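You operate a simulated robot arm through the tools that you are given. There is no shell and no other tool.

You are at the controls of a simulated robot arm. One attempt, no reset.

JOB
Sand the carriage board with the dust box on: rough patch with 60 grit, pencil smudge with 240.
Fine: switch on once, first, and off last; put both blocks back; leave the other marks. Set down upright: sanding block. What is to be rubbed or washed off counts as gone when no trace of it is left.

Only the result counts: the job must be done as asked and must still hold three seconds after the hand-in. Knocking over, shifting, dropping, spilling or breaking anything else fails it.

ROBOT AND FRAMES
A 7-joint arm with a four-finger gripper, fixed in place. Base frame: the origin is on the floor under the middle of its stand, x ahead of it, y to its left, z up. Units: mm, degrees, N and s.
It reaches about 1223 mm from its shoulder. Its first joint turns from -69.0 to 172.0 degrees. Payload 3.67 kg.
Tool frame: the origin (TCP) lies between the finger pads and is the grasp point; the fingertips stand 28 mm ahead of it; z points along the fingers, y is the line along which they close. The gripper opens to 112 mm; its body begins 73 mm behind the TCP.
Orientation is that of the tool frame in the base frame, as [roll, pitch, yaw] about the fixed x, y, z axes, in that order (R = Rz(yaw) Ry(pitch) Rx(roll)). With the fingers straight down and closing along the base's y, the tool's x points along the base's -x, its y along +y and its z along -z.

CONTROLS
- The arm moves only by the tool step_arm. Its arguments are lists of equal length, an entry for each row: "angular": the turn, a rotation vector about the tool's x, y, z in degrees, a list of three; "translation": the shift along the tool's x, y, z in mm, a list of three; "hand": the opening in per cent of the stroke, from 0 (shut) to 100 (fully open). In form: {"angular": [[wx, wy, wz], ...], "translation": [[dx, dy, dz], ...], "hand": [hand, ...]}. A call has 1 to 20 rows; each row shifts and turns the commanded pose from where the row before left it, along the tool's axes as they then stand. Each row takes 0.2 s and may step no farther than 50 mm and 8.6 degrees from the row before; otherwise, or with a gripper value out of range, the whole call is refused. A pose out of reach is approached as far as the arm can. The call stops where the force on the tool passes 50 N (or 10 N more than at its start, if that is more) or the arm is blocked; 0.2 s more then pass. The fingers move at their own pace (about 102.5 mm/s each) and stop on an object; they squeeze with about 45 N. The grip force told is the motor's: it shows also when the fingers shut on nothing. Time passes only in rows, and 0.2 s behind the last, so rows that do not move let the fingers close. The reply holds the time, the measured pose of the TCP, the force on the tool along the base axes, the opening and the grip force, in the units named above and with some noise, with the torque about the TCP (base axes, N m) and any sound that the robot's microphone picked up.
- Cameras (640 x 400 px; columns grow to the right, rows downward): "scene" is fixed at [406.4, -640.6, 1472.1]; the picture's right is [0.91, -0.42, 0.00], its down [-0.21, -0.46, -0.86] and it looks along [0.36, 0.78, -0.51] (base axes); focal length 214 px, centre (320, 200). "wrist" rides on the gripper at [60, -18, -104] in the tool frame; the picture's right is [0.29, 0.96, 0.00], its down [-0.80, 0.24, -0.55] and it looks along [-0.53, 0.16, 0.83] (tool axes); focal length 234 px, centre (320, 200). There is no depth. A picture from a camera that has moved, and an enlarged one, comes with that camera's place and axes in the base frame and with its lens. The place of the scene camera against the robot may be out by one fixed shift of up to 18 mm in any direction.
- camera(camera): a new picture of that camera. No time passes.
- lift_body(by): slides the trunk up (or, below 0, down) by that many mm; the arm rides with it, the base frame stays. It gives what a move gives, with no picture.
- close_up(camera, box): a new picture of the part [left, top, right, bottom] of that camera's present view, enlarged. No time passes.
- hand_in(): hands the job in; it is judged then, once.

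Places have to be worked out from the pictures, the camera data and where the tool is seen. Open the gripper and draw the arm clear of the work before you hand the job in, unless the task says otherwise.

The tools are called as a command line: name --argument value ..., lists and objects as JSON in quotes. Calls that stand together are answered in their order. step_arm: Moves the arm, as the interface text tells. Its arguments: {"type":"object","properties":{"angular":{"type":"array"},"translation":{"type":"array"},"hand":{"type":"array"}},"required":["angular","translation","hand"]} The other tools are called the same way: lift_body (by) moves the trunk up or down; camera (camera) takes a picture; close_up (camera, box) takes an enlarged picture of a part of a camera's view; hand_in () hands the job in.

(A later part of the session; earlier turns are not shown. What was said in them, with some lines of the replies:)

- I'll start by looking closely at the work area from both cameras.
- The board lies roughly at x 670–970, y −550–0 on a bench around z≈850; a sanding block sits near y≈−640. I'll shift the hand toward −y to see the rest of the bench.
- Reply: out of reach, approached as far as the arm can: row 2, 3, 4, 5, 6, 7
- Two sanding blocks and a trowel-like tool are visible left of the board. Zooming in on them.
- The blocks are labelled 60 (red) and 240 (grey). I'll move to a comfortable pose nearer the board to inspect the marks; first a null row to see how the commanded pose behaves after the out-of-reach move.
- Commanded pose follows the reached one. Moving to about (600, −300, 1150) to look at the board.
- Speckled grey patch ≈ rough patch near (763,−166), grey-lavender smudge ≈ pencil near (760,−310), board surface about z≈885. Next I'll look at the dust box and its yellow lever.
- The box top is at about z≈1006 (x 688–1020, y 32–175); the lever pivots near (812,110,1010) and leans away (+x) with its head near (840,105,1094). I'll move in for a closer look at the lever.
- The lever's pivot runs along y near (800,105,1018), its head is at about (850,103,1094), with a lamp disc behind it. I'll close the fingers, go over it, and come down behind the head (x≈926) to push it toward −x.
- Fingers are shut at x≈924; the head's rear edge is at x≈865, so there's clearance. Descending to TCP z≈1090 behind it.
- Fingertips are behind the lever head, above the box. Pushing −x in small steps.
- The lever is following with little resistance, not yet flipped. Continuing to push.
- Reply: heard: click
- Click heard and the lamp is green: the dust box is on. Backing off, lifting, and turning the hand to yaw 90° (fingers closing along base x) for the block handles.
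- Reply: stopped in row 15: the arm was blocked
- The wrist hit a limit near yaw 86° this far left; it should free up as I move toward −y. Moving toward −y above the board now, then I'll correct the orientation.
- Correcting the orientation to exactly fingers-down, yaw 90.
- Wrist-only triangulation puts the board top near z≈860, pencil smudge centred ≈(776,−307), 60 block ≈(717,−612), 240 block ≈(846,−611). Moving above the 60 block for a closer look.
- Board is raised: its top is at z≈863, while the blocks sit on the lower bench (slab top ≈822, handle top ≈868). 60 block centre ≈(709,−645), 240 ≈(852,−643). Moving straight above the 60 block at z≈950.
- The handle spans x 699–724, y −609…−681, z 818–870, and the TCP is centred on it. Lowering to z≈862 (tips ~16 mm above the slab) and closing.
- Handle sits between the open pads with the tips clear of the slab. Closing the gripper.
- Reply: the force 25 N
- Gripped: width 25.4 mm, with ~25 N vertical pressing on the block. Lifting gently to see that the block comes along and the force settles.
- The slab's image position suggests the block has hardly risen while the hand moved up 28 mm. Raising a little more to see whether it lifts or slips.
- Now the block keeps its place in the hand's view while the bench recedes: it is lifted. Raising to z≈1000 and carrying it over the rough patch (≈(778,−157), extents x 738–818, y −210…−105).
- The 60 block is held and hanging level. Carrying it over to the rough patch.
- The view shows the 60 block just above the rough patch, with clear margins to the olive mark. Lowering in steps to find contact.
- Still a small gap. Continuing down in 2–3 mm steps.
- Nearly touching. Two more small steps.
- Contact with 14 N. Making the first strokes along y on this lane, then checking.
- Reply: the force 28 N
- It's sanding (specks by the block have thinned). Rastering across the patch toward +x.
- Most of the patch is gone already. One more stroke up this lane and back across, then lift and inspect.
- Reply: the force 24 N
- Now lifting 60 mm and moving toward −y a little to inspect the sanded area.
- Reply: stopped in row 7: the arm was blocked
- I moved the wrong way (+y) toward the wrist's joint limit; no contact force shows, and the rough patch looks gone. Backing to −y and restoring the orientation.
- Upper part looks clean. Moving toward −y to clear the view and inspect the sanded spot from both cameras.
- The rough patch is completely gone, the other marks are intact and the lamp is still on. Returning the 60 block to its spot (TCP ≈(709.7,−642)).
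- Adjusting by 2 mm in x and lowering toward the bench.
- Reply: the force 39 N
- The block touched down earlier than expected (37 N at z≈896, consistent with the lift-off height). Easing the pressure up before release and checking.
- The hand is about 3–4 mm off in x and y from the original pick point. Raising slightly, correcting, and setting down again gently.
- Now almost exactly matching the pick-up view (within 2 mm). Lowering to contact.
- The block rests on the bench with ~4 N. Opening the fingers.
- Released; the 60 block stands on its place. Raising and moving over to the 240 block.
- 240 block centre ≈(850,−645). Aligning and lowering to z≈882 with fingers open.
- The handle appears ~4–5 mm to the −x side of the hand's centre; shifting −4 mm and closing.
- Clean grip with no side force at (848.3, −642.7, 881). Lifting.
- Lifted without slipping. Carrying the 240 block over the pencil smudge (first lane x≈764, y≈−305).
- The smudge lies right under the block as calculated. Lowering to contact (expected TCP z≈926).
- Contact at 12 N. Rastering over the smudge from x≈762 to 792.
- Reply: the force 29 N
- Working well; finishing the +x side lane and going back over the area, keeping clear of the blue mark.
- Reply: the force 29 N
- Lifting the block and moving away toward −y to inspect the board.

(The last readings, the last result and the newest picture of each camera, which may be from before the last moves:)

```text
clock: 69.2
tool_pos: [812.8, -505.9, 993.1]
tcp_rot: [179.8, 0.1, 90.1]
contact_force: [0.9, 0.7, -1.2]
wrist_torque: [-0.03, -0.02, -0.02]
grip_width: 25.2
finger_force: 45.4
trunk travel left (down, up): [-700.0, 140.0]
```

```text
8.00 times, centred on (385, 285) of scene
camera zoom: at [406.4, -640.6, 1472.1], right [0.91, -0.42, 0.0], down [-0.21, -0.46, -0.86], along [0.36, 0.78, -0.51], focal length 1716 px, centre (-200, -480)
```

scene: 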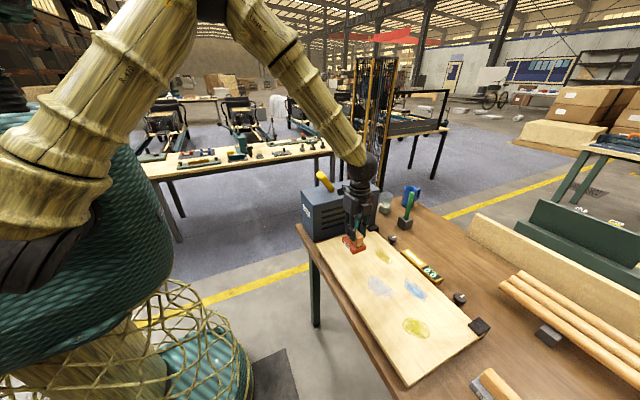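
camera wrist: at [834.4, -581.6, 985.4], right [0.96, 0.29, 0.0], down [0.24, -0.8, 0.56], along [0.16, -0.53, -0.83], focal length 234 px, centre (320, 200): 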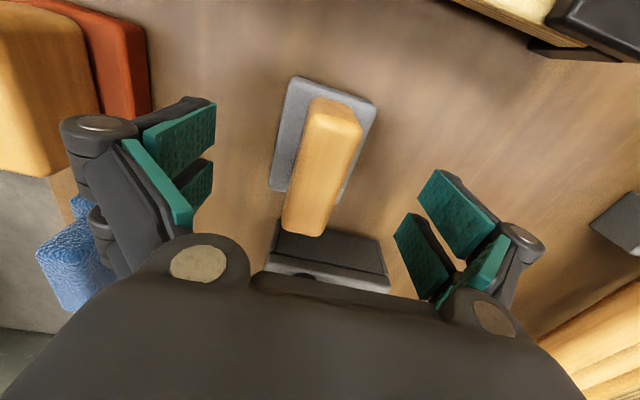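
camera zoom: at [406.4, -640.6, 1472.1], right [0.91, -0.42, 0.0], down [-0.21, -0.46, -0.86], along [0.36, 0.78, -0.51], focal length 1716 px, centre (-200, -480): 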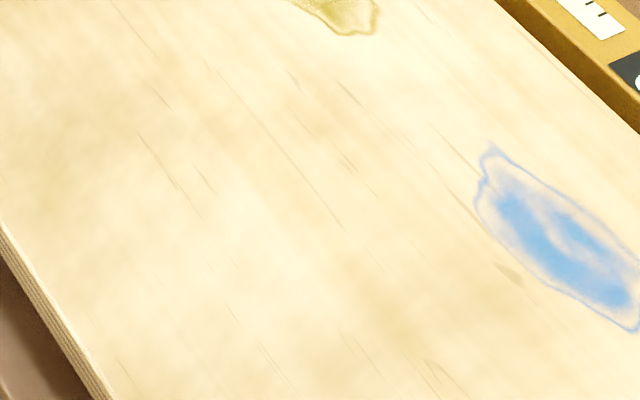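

The pencil smudge is gone without a trace; the other three marks are intact. Returning the 240 block to (848.6, −642.7).

step_arm --angular '[[0, 0, 0], [0, 0, 0], [0, 0, 0], [0, 0, 0], [0, 0, 0], [0, 0, 0], [0, 0, 0]]' --translation '[[-45.6, 12, 0], [-45.6, 12, 0], [-45.6, 12, 0], [0, 0, 40], [0, 0, 35], [0, 0, 20], [0, 0, 0]]' --hand '[0, 0, 0, 0, 0, 0, 0]'

close_up --camera "wrist" --box '[220, 60, 460, 300]'

```text
clock: 70.8
tool_pos: [849.4, -643.5, 897.5]
tcp_rot: [179.9, 0.1, 90.0]
contact_force: [0.2, -0.6, -1.2]
wrist_torque: [0.02, 0.02, -0.01]
grip_width: 25.3
finger_force: 44.9
trunk travel left (down, up): [-700.0, 140.0]
```

```text
1.67 times, centred on (340, 180) of wrist
camera zoom: at [831.2, -582.0, 1001.3], right [0.96, 0.29, 0.0], down [0.24, -0.8, 0.56], along [0.16, -0.53, -0.83], focal length 390 px, centre (287, 233)
```

zoom: 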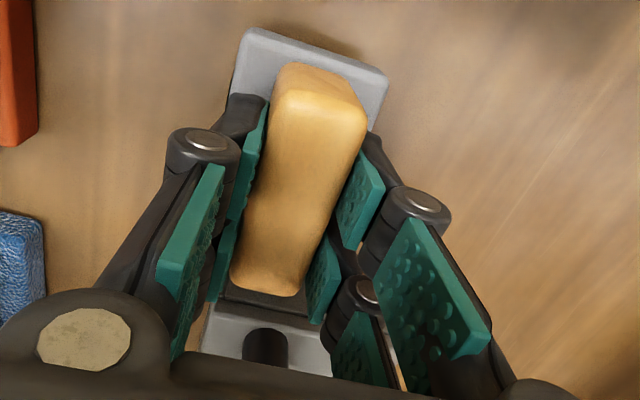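

Directly above its spot. Lowering in small steps to the bench.

step_arm --angular '[[0, 0, 0], [0, 0, 0], [0, 0, 0]]' --translation '[[0, -0.5, 8], [0, 0, 4], [0, 0, 0]]' --hand '[0, 0, 0]'

```text
clock: 71.6
tool_pos: [849.4, -643.1, 884.8]
tcp_rot: [179.9, 0.1, 90.1]
contact_force: [-1.5, 0.6, -1.3]
wrist_torque: [-0.03, 0.01, -0.02]
grip_width: 25.5
finger_force: 45.1
trunk travel left (down, up): [-700.0, 140.0]
```

step_arm --angular '[[0, 0, 0], [0, 0, 0], [0, 0, 0]]' --translation '[[0, 0, 2], [0, 0, 1.5], [0, 0, 0]]' --hand '[0, 0, 0]'

```text
clock: 72.4
tool_pos: [849.3, -642.7, 882.1]
tcp_rot: [179.9, 0.0, 90.1]
contact_force: [0.3, -0.1, -2.1]
wrist_torque: [-0.02, 0.01, 0.05]
grip_width: 25.7
finger_force: 44.4
trunk travel left (down, up): [-700.0, 140.0]
```

step_arm --angular '[[0, 0, 0], [0, 0, 0], [0, 0, 0]]' --translation '[[0, 0, 1.5], [0, 0, 1], [0, 0, 0]]' --hand '[0, 0, 0]'

```text
clock: 73.2
tool_pos: [849.2, -642.9, 880.1]
tcp_rot: [179.8, 0.1, 90.1]
contact_force: [1.1, -0.7, 5.1]
wrist_torque: [-0.26, -0.01, 0.02]
grip_width: 25.5
finger_force: 44.8
trunk travel left (down, up): [-700.0, 140.0]
```

Block is down on the bench with 5 N. Releasing and rising.

step_arm --angular '[[0, 0, 0], [0, 0, 0], [0, 0, 0], [0, 0, 0], [0, 0, 0], [0, 0, 0], [0, 0, 0], [0, 0, 0]]' --translation '[[0, 0, 0], [0, 0, 0], [0, 0, 0], [0, 0, 0], [0, 0, 0], [0, 0, -20], [0, 0, -40], [0, 0, -40]]' --hand '[30, 50, 75, 100, 100, 100, 100, 100]'

camera --camera "wrist"

```text
clock: 75.0
tool_pos: [848.0, -643.1, 979.4]
tcp_rot: [179.8, 0.2, 90.0]
contact_force: [-0.5, -0.9, 0.4]
wrist_torque: [-0.02, 0.0, 0.0]
grip_width: 112.0
finger_force: 0.1
trunk travel left (down, up): [-700.0, 140.0]
```

```text
taken
camera wrist: at [829.5, -582.0, 1083.7], right [0.96, 0.29, 0.0], down [0.24, -0.8, 0.56], along [0.16, -0.53, -0.83], focal length 234 px, centre (320, 200)
```

wrist: 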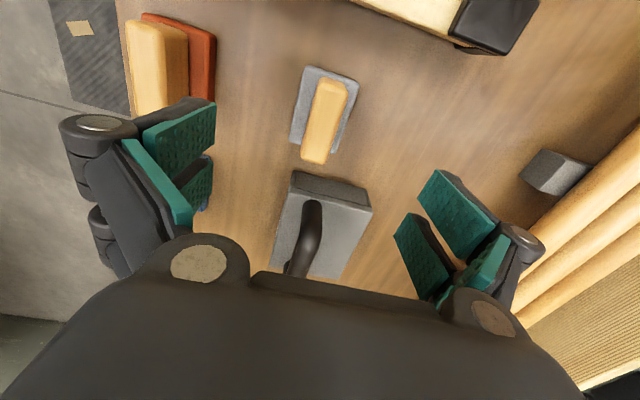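

Both blocks stand upright. Passing through the earlier viewing pose (718, −560, 1099) to compare block positions with the initial picture.

step_arm --angular '[[0, 0, 0], [0, 0, 0], [0, 0, 0], [0, 0, 0], [0, 0, 0]]' --translation '[[20.7, -32.4, -29.9], [20.7, -32.4, -29.9], [20.7, -32.4, -29.9], [20.7, -32.4, -29.9], [0, 0, 0]]' --hand '[100, 100, 100, 100, 100]'

close_up --camera "wrist" --box '[240, 90, 420, 220]'

camera --camera "scene"

```text
clock: 76.2
tool_pos: [720.6, -564.0, 1097.8]
tcp_rot: [179.9, -0.1, 90.0]
contact_force: [0.5, 0.3, -1.3]
wrist_torque: [0.0, 0.03, 0.0]
grip_width: 111.9
finger_force: 0.1
trunk travel left (down, up): [-700.0, 140.0]
```

```text
3.08 times, centred on (330, 155) of wrist
camera zoom: at [702.7, -502.2, 1200.8], right [0.96, 0.29, 0.0], down [0.24, -0.8, 0.55], along [0.16, -0.53, -0.83], focal length 720 px, centre (289, 338)
```

zoom: 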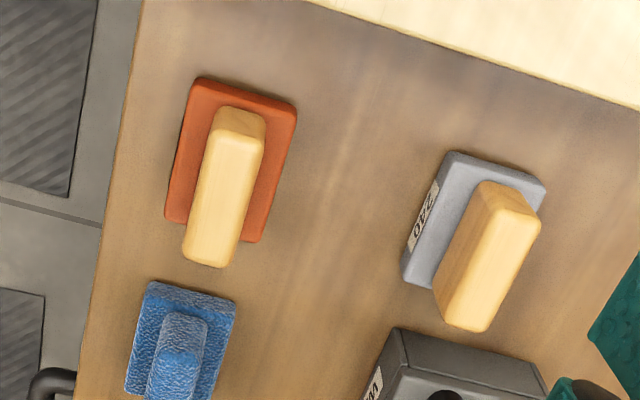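

```text
taken
```

scene: 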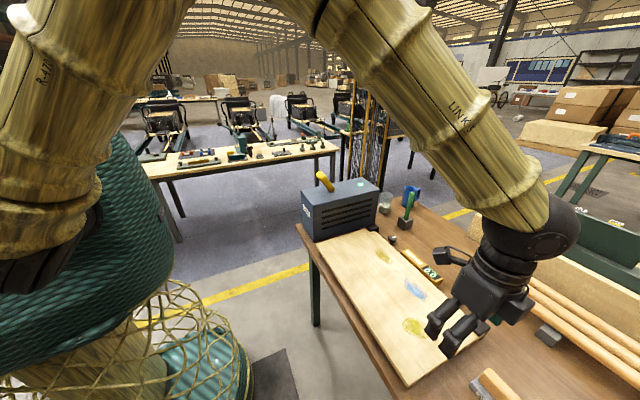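

Block positions match the initial picture. Now heading back toward the dust box, turning the hand back to yaw 180° on the way.

step_arm --angular '[[0, 0, 0], [0, 0, 0], [0, 0, 0], [0, 0, 0], [0, 0, 0], [0, 0, 0], [0, 0, 0], [0, 0, -8.2], [0, 0, -8.2], [0, 0, -8.2], [0, 0, -8.2], [0, 0, -8.2], [0, 0, -8.2], [0, 0, -8.2], [0, 0, -8.2], [0, 0, -8.2], [0, 0, -8.2], [0, 0, -8.0], [0, 0, 0]]' --translation '[[44.9, -10, -11.7], [44.9, -10, -11.7], [44.9, -10, -11.7], [44.9, -10, -11.7], [44.9, -10, -11.7], [44.9, -10, -11.7], [44.9, -10, -11.7], [0, 0, 0], [0, 0, 0], [0, 0, 0], [0, 0, 0], [0, 0, 0], [0, 0, 0], [0, 0, 0], [0, 0, 0], [0, 0, 0], [0, 0, 0], [0, 0, 0], [0, 0, 0]]' --hand '[100, 100, 100, 100, 100, 100, 100, 50, 0, 0, 0, 0, 0, 0, 0, 0, 0, 0, 0]'

camera --camera "scene"

```text
clock: 80.2
tool_pos: [647.4, -245.0, 1181.2]
tcp_rot: [-179.9, 0.2, -179.8]
contact_force: [-0.4, -0.1, -0.4]
wrist_torque: [-0.01, 0.01, 0.01]
grip_width: 0.2
finger_force: 35.3
trunk travel left (down, up): [-700.0, 140.0]
```

```text
taken
```

scene: 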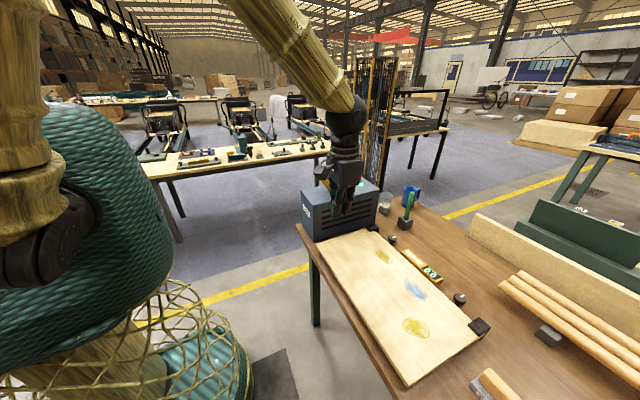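

Moving at safe height to in front of the lever (x≈650, y≈103).

step_arm --angular '[[0, 0, 0], [0, 0, 0], [0, 0, 0], [0, 0, 0], [0, 0, 0], [0, 0, 0], [0, 0, 0], [0, 0, 0], [0, 0, 0]]' --translation '[[0, 43.5, -1.7], [0, 43.5, -1.7], [0, 43.5, -1.7], [0, 43.5, -1.7], [0, 43.5, -1.7], [0, 43.5, -1.7], [0, 43.5, -1.7], [0, 43.5, -1.7], [0, 0, 0]]' --hand '[0, 0, 0, 0, 0, 0, 0, 0, 0]'

camera --camera "wrist"

close_up --camera "scene" --box '[280, 110, 400, 230]'

```text
clock: 82.2
tool_pos: [648.6, 99.1, 1194.7]
tcp_rot: [179.8, 0.2, 179.9]
contact_force: [-0.5, 0.4, 0.0]
wrist_torque: [-0.01, 0.02, -0.01]
grip_width: 0.1
finger_force: 36.3
trunk travel left (down, up): [-700.0, 140.0]
```

```text
taken
camera wrist: at [588.3, 82.0, 1298.5], right [-0.29, 0.96, 0.0], down [0.8, 0.24, 0.56], along [0.53, 0.16, -0.83], focal length 234 px, centre (320, 200)
```

wrist: 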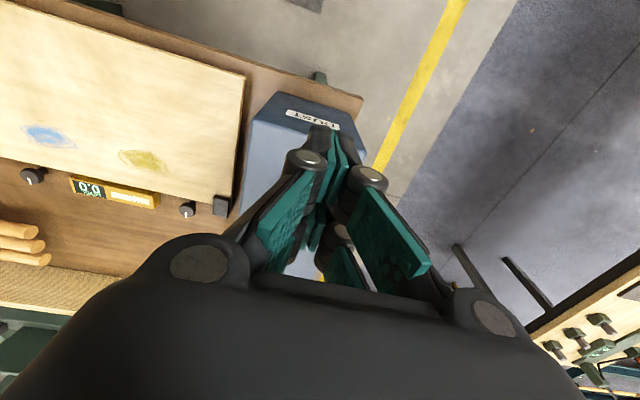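

```text
3.33 times, centred on (340, 170) of scene
camera zoom: at [406.4, -640.6, 1472.1], right [0.91, -0.42, 0.0], down [-0.21, -0.46, -0.86], along [0.36, 0.78, -0.51], focal length 715 px, centre (253, 300)
```

zoom: 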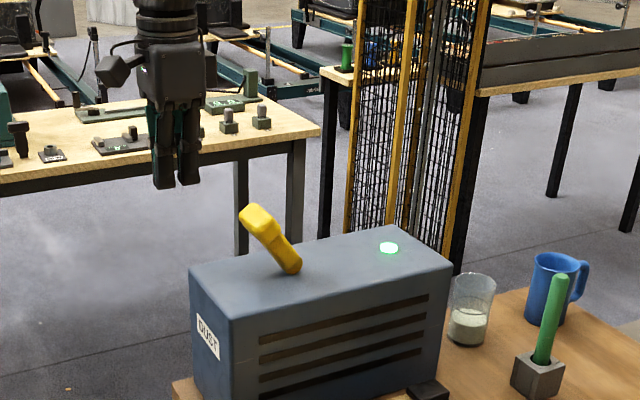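

Lever head at ≈(750,103,1098), lamp still green. Descending in front of it to TCP z≈1090.

step_arm --angular '[[0, 0, 0], [0, 0, 0], [0, 0, 0], [0, 0, 0]]' --translation '[[0, 4, 30], [0, 0, 30], [0, 0, 25], [0, 0, 20]]' --hand '[0, 0, 0, 0]'

close_up --camera "scene" --box '[280, 110, 400, 230]'

```text
clock: 83.4
tool_pos: [659.6, 99.7, 1123.7]
tcp_rot: [176.4, 1.6, 178.6]
contact_force: [0.4, 0.1, 0.9]
wrist_torque: [-0.01, 0.0, 0.02]
grip_width: 0.1
finger_force: 35.5
trunk travel left (down, up): [-700.0, 140.0]
stopped in row 4: the arm was blocked; the commanded pose is now the measured one
```

```text
3.33 times, centred on (340, 170) of scene
camera zoom: at [406.4, -640.6, 1472.1], right [0.91, -0.42, 0.0], down [-0.21, -0.46, -0.86], along [0.36, 0.78, -0.51], focal length 715 px, centre (253, 300)
```

zoom: 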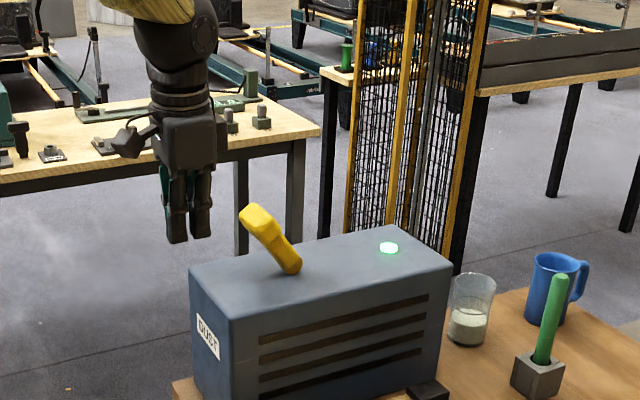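

The arm reached a fold limit this close in; I'll raise the hand again, restore orientation, and then lower the trunk instead.

step_arm --angular '[[0, 0, 0], [3.6, 1.6, -1.4], [0, 0, 0]]' --translation '[[0, 0, -35], [5, 0, -35], [0, 0, 0]]' --hand '[0, 0, 0]'

```text
clock: 84.2
tool_pos: [652.5, 98.2, 1190.5]
tcp_rot: [-179.4, -0.2, -179.8]
contact_force: [0.1, -0.3, -0.8]
wrist_torque: [0.02, 0.03, 0.0]
grip_width: 0.0
finger_force: 36.6
trunk travel left (down, up): [-700.0, 140.0]
```

Restored orientation at (652, 98, 1190). Lowering the trunk by 100 mm to bring the fingers level with the lever.

lift_body --by -100

close_up --camera "scene" --box '[280, 110, 400, 230]'

```text
clock: 85.5
tool_pos: [650.5, 96.9, 1091.2]
tcp_rot: [-179.5, 0.1, -179.8]
contact_force: [-0.5, -0.2, -0.2]
wrist_torque: [-0.02, 0.01, 0.02]
grip_width: 0.0
finger_force: 35.6
trunk travel left (down, up): [-600.0, 240.0]
```

```text
3.33 times, centred on (340, 170) of scene
camera zoom: at [406.4, -640.6, 1472.1], right [0.91, -0.42, 0.0], down [-0.21, -0.46, -0.86], along [0.36, 0.78, -0.51], focal length 715 px, centre (253, 300)
```

zoom: 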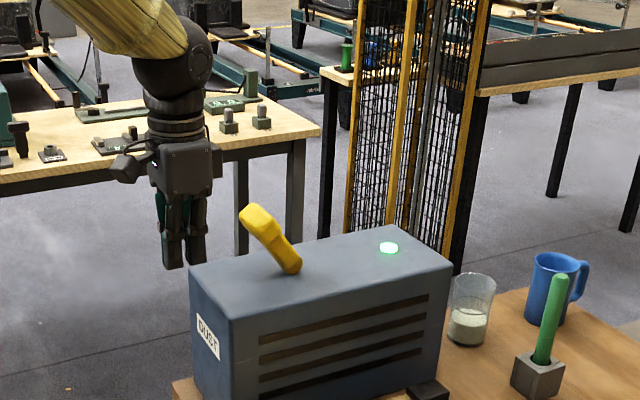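

Fingers now at lever height, in front of it. Pushing toward +x.

step_arm --angular '[[0, 0, 0], [0, 0, 0], [0, 0, 0], [0, 0, 0], [0, 0, 0], [0, 0, 0]]' --translation '[[-15, 5, 0], [-15, 0, 0], [-15, 0, 0], [-12, 0, 0], [-10, 0, 0], [-10, 0, 0]]' --hand '[0, 0, 0, 0, 0, 0]'

close_up --camera "scene" --box '[280, 110, 400, 230]'

```text
clock: 86.9
tool_pos: [732.9, 97.9, 1099.7]
tcp_rot: [179.8, 0.5, 179.8]
contact_force: [-1.4, 0.3, 0.5]
wrist_torque: [0.01, -0.03, -0.01]
grip_width: 6.0
finger_force: 35.2
trunk travel left (down, up): [-600.0, 240.0]
```

```text
3.33 times, centred on (340, 170) of scene
camera zoom: at [406.4, -640.6, 1472.1], right [0.91, -0.42, 0.0], down [-0.21, -0.46, -0.86], along [0.36, 0.78, -0.51], focal length 715 px, centre (253, 300)
```

zoom: 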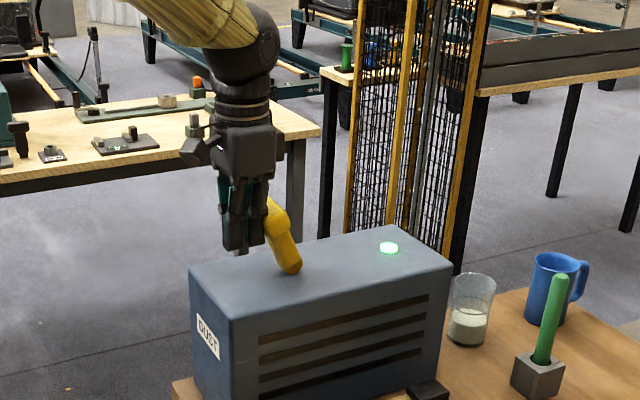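

The lever is moving up toward vertical; fingers pried slightly (6 mm) but force is tiny. Continuing in small steps.

step_arm --angular '[[0, 0, 0], [0, 0, 0], [0, 0, 0]]' --translation '[[-8, 0, 0], [-8, 0, 0], [-8, 0, 0]]' --hand '[0, 0, 0]'

close_up --camera "scene" --box '[280, 110, 400, 230]'

```text
clock: 87.7
tool_pos: [756.6, 97.0, 1096.8]
tcp_rot: [179.8, 0.2, 179.7]
contact_force: [0.4, 0.7, -0.5]
wrist_torque: [-0.03, 0.0, -0.02]
grip_width: 0.0
finger_force: 35.8
trunk travel left (down, up): [-600.0, 240.0]
heard: click
```

```text
3.33 times, centred on (340, 170) of scene
camera zoom: at [406.4, -640.6, 1472.1], right [0.91, -0.42, 0.0], down [-0.21, -0.46, -0.86], along [0.36, 0.78, -0.51], focal length 715 px, centre (253, 300)
```

zoom: 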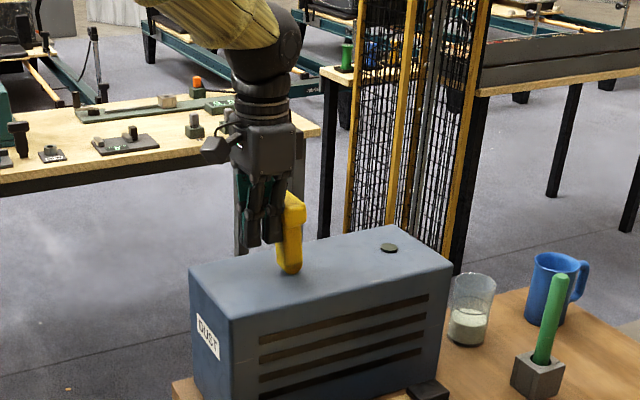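

Click heard and the lamp went dark. Waiting a moment to see the lever settle.

step_arm --angular '[[0, 0, 0], [0, 0, 0]]' --translation '[[0, 0, 0], [0, 0, 0]]' --hand '[0, 0]'

close_up --camera "scene" --box '[280, 110, 400, 230]'

```text
clock: 88.3
tool_pos: [756.9, 96.7, 1095.4]
tcp_rot: [179.7, 0.0, 179.6]
contact_force: [-0.6, 0.2, -0.8]
wrist_torque: [0.0, 0.02, -0.02]
grip_width: 0.0
finger_force: 35.6
trunk travel left (down, up): [-600.0, 240.0]
```

```text
3.33 times, centred on (340, 170) of scene
camera zoom: at [406.4, -640.6, 1472.1], right [0.91, -0.42, 0.0], down [-0.21, -0.46, -0.86], along [0.36, 0.78, -0.51], focal length 715 px, centre (253, 300)
```

zoom: 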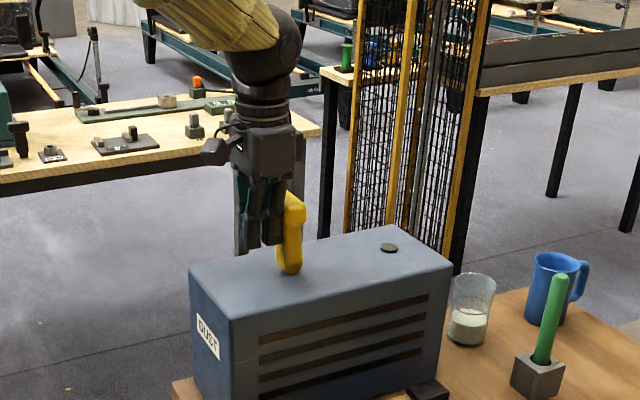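

The lever is just past vertical; I'll push it on gently to its full off position (+x lean).

step_arm --angular '[[0, 0, 0], [0, 0, 0], [0, 0, 0], [0, 0, 0]]' --translation '[[-6, 0, 0], [-6, 0, 0], [-6, 0, 0], [0, 0, 0]]' --hand '[0, 0, 0, 0]'

close_up --camera "scene" --box '[280, 110, 400, 230]'

```text
clock: 89.3
tool_pos: [773.5, 97.4, 1095.3]
tcp_rot: [179.7, -0.1, 179.6]
contact_force: [-0.5, 0.0, 0.9]
wrist_torque: [0.01, -0.01, 0.02]
grip_width: 0.1
finger_force: 36.1
trunk travel left (down, up): [-600.0, 240.0]
```

```text
3.33 times, centred on (340, 170) of scene
camera zoom: at [406.4, -640.6, 1472.1], right [0.91, -0.42, 0.0], down [-0.21, -0.46, -0.86], along [0.36, 0.78, -0.51], focal length 715 px, centre (253, 300)
```

zoom: 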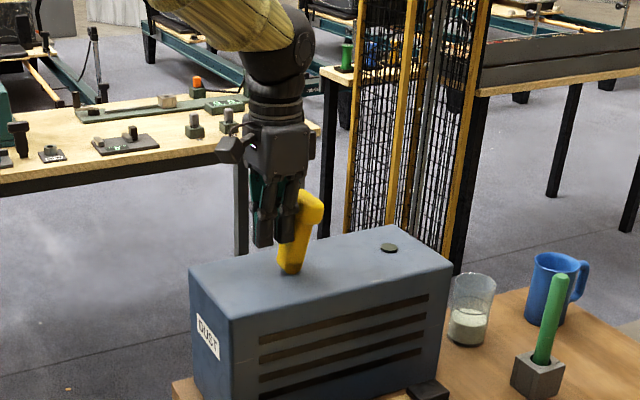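

The lever follows without spring-back; pushing ~16 mm more to its original resting angle.

step_arm --angular '[[0, 0, 0], [0, 0, 0], [0, 0, 0], [0, 0, 0]]' --translation '[[-6, 0, 0], [-5, 0, 0], [-5, 0, 0], [0, 0, 0]]' --hand '[0, 0, 0, 0]'

close_up --camera "scene" --box '[280, 110, 400, 230]'

```text
clock: 90.3
tool_pos: [787.7, 96.9, 1095.6]
tcp_rot: [179.9, 0.0, 179.7]
contact_force: [-7.4, 0.6, 9.9]
wrist_torque: [0.04, -0.05, 0.03]
grip_width: 0.2
finger_force: 36.0
trunk travel left (down, up): [-600.0, 240.0]
```

```text
3.33 times, centred on (340, 170) of scene
camera zoom: at [406.4, -640.6, 1472.1], right [0.91, -0.42, 0.0], down [-0.21, -0.46, -0.86], along [0.36, 0.78, -0.51], focal length 715 px, centre (253, 300)
```

zoom: 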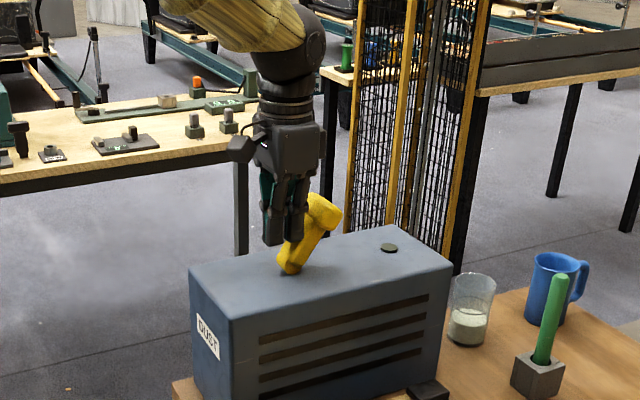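

The lever is at its stop (7 N), lamp off. Backing away in −x, then rising.

step_arm --angular '[[0, 0, 0], [0, 0, 0], [0, 0, 0], [0, 0, 0], [0, 0, 0], [0, 0, 0], [0, 0, 0]]' --translation '[[10, 0, 0], [20, 0, 0], [20, 0, 0], [0, 0, -40], [0, 0, -45], [0, 0, -45], [0, 0, -20]]' --hand '[0, 0, 0, 0, 0, 0, 0]'

close_up --camera "scene" --box '[280, 110, 400, 230]'

```text
clock: 91.9
tool_pos: [736.2, 105.2, 1241.0]
tcp_rot: [-179.5, 0.1, -179.6]
contact_force: [0.1, -0.6, 0.1]
wrist_torque: [-0.02, -0.04, 0.01]
grip_width: 0.0
finger_force: 36.1
trunk travel left (down, up): [-600.0, 240.0]
```

```text
3.33 times, centred on (340, 170) of scene
camera zoom: at [406.4, -640.6, 1472.1], right [0.91, -0.42, 0.0], down [-0.21, -0.46, -0.86], along [0.36, 0.78, -0.51], focal length 715 px, centre (253, 300)
```

zoom: 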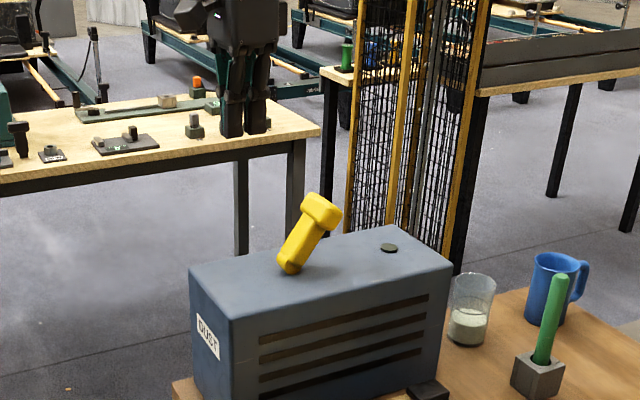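

Lever in its original off position, lamp dark. Withdrawing the arm, opening the gripper, and taking final looks.

step_arm --angular '[[0, 0, 0], [0, 0, 0], [0, 0, 0], [0, 0, 0], [0, 0, 0], [0, 0, 0], [0, 0, 0]]' --translation '[[32.7, -17.5, -18.2], [32.7, -17.5, -18.2], [32.7, -17.5, -18.2], [32.7, -17.5, -18.2], [32.7, -17.5, -18.2], [32.7, -17.5, -18.2], [0, 0, 0]]' --hand '[20, 60, 100, 100, 100, 100, 100]'

camera --camera "scene"

close_up --camera "scene" --box '[330, 225, 460, 350]'

camera --camera "wrist"

```text
clock: 93.5
tool_pos: [540.6, 2.6, 1351.5]
tcp_rot: [-179.4, 0.0, -179.8]
contact_force: [-0.5, -0.1, 0.8]
wrist_torque: [-0.06, 0.03, 0.04]
grip_width: 111.8
finger_force: 0.2
trunk travel left (down, up): [-600.0, 240.0]
```

```text
taken
```

scene: 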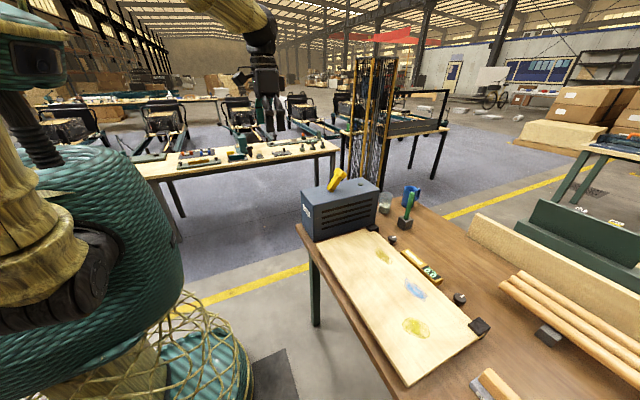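

```text
3.20 times, centred on (395, 288) of scene
camera zoom: at [406.4, -640.6, 1472.1], right [0.91, -0.42, 0.0], down [-0.21, -0.46, -0.86], along [0.36, 0.78, -0.51], focal length 686 px, centre (80, -80)
```

zoom: 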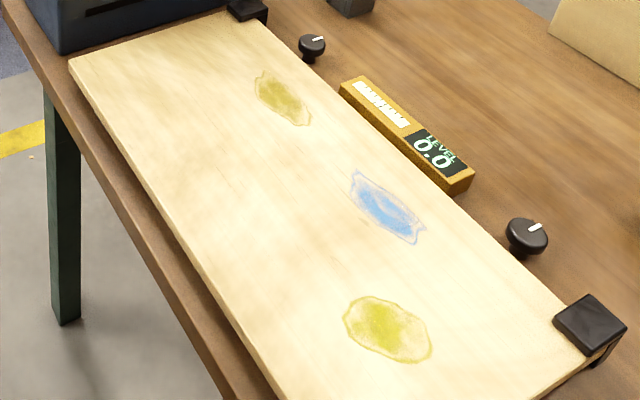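

```text
taken
camera wrist: at [481.8, -14.8, 1454.9], right [-0.29, 0.96, -0.01], down [0.8, 0.25, 0.55], along [0.53, 0.15, -0.83], focal length 234 px, centre (320, 200)
```

wrist: 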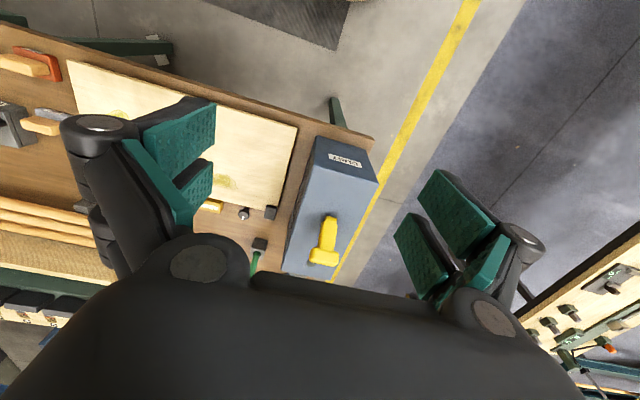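

Everything looks right; one last enlarged check of the two sanded spots and the 240 block.

close_up --camera "scene" --box '[335, 240, 385, 275]'

close_up --camera "scene" --box '[355, 265, 410, 305]'

close_up --camera "scene" --box '[440, 340, 540, 400]'

close_up --camera "wrist" --box '[0, 20, 120, 160]'

```text
11.43 times, centred on (360, 258) of scene
camera zoom: at [406.4, -640.6, 1472.1], right [0.91, -0.42, 0.0], down [-0.21, -0.46, -0.86], along [0.36, 0.78, -0.51], focal length 2451 px, centre (-137, -457)
```

zoom: 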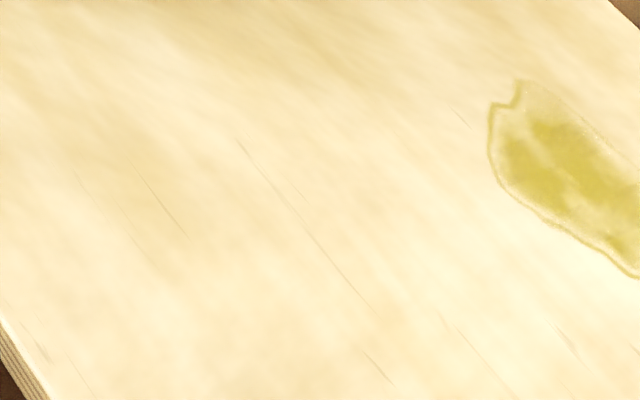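

```text
10.00 times, centred on (382, 285) of scene
camera zoom: at [406.4, -640.6, 1472.1], right [0.91, -0.42, 0.0], down [-0.21, -0.46, -0.86], along [0.36, 0.78, -0.51], focal length 2145 px, centre (-305, -650)
```

zoom: 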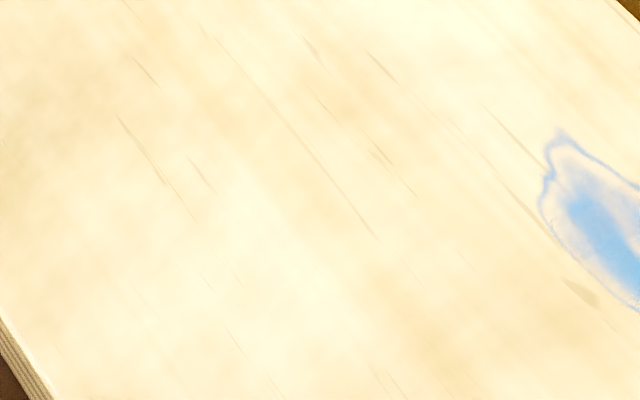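

```text
6.40 times, centred on (490, 370) of scene
camera zoom: at [406.4, -640.6, 1472.1], right [0.91, -0.42, 0.0], down [-0.21, -0.46, -0.86], along [0.36, 0.78, -0.51], focal length 1373 px, centre (-768, -888)
```

zoom: 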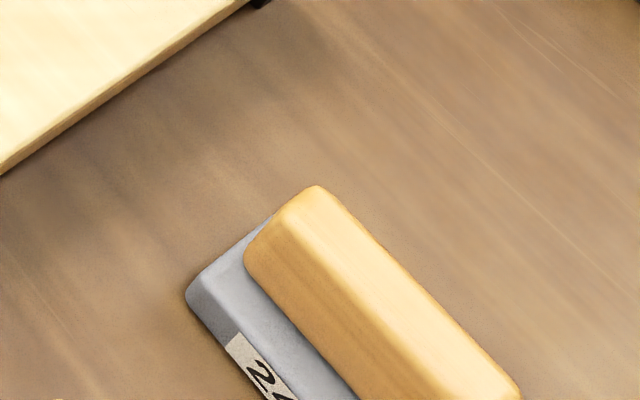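

```text
2.86 times, centred on (60, 90) of wrist
camera zoom: at [481.8, -14.8, 1454.9], right [-0.29, 0.96, -0.01], down [0.8, 0.25, 0.55], along [0.53, 0.15, -0.83], focal length 669 px, centre (1063, 514)
```

zoom: 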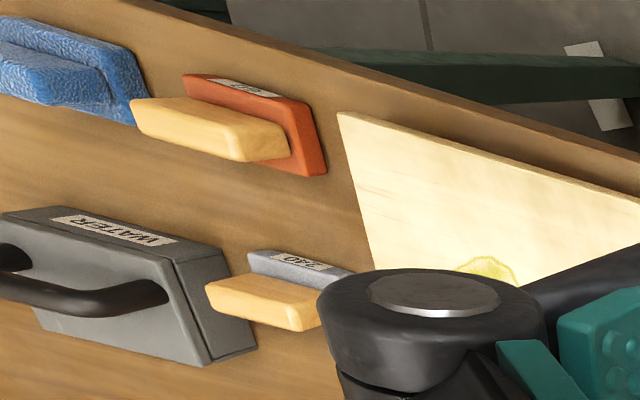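

Both sanded spots are clean, the three other marks are untouched, and both blocks stand upright on their places. The dust box is off, the gripper is open and the arm is clear, so I'm handing in.

hand_in

```text
The job is handed in.
```

The carriage board is sanded as you asked, and I have handed the job in. I have not seen the result of the judging.

- **Rough patch:** sanded off with the 60-grit block. No specks show in the enlarged pictures.
- **Pencil smudge:** sanded off with the 240-grit block. No trace shows in the enlarged pictures.
- **Other marks:** the two olive stains and the blue mark look as they did at the start.
- **Dust box:** switched on once before any sanding and off once at the end. I heard one click each time. The lamp is now dark and the lever is back at its starting angle.
- **Blocks:** both stand upright where I picked them up, within a few millimetres.

After lifting the 60 block off the board I moved the wrong way, toward the dust box, and the arm stopped at a joint limit. The force reading showed no contact and nothing was disturbed.

I lowered the trunk by 100 mm to reach the lever for switching off, and left it there. The gripper is open and the arm is clear of the work.
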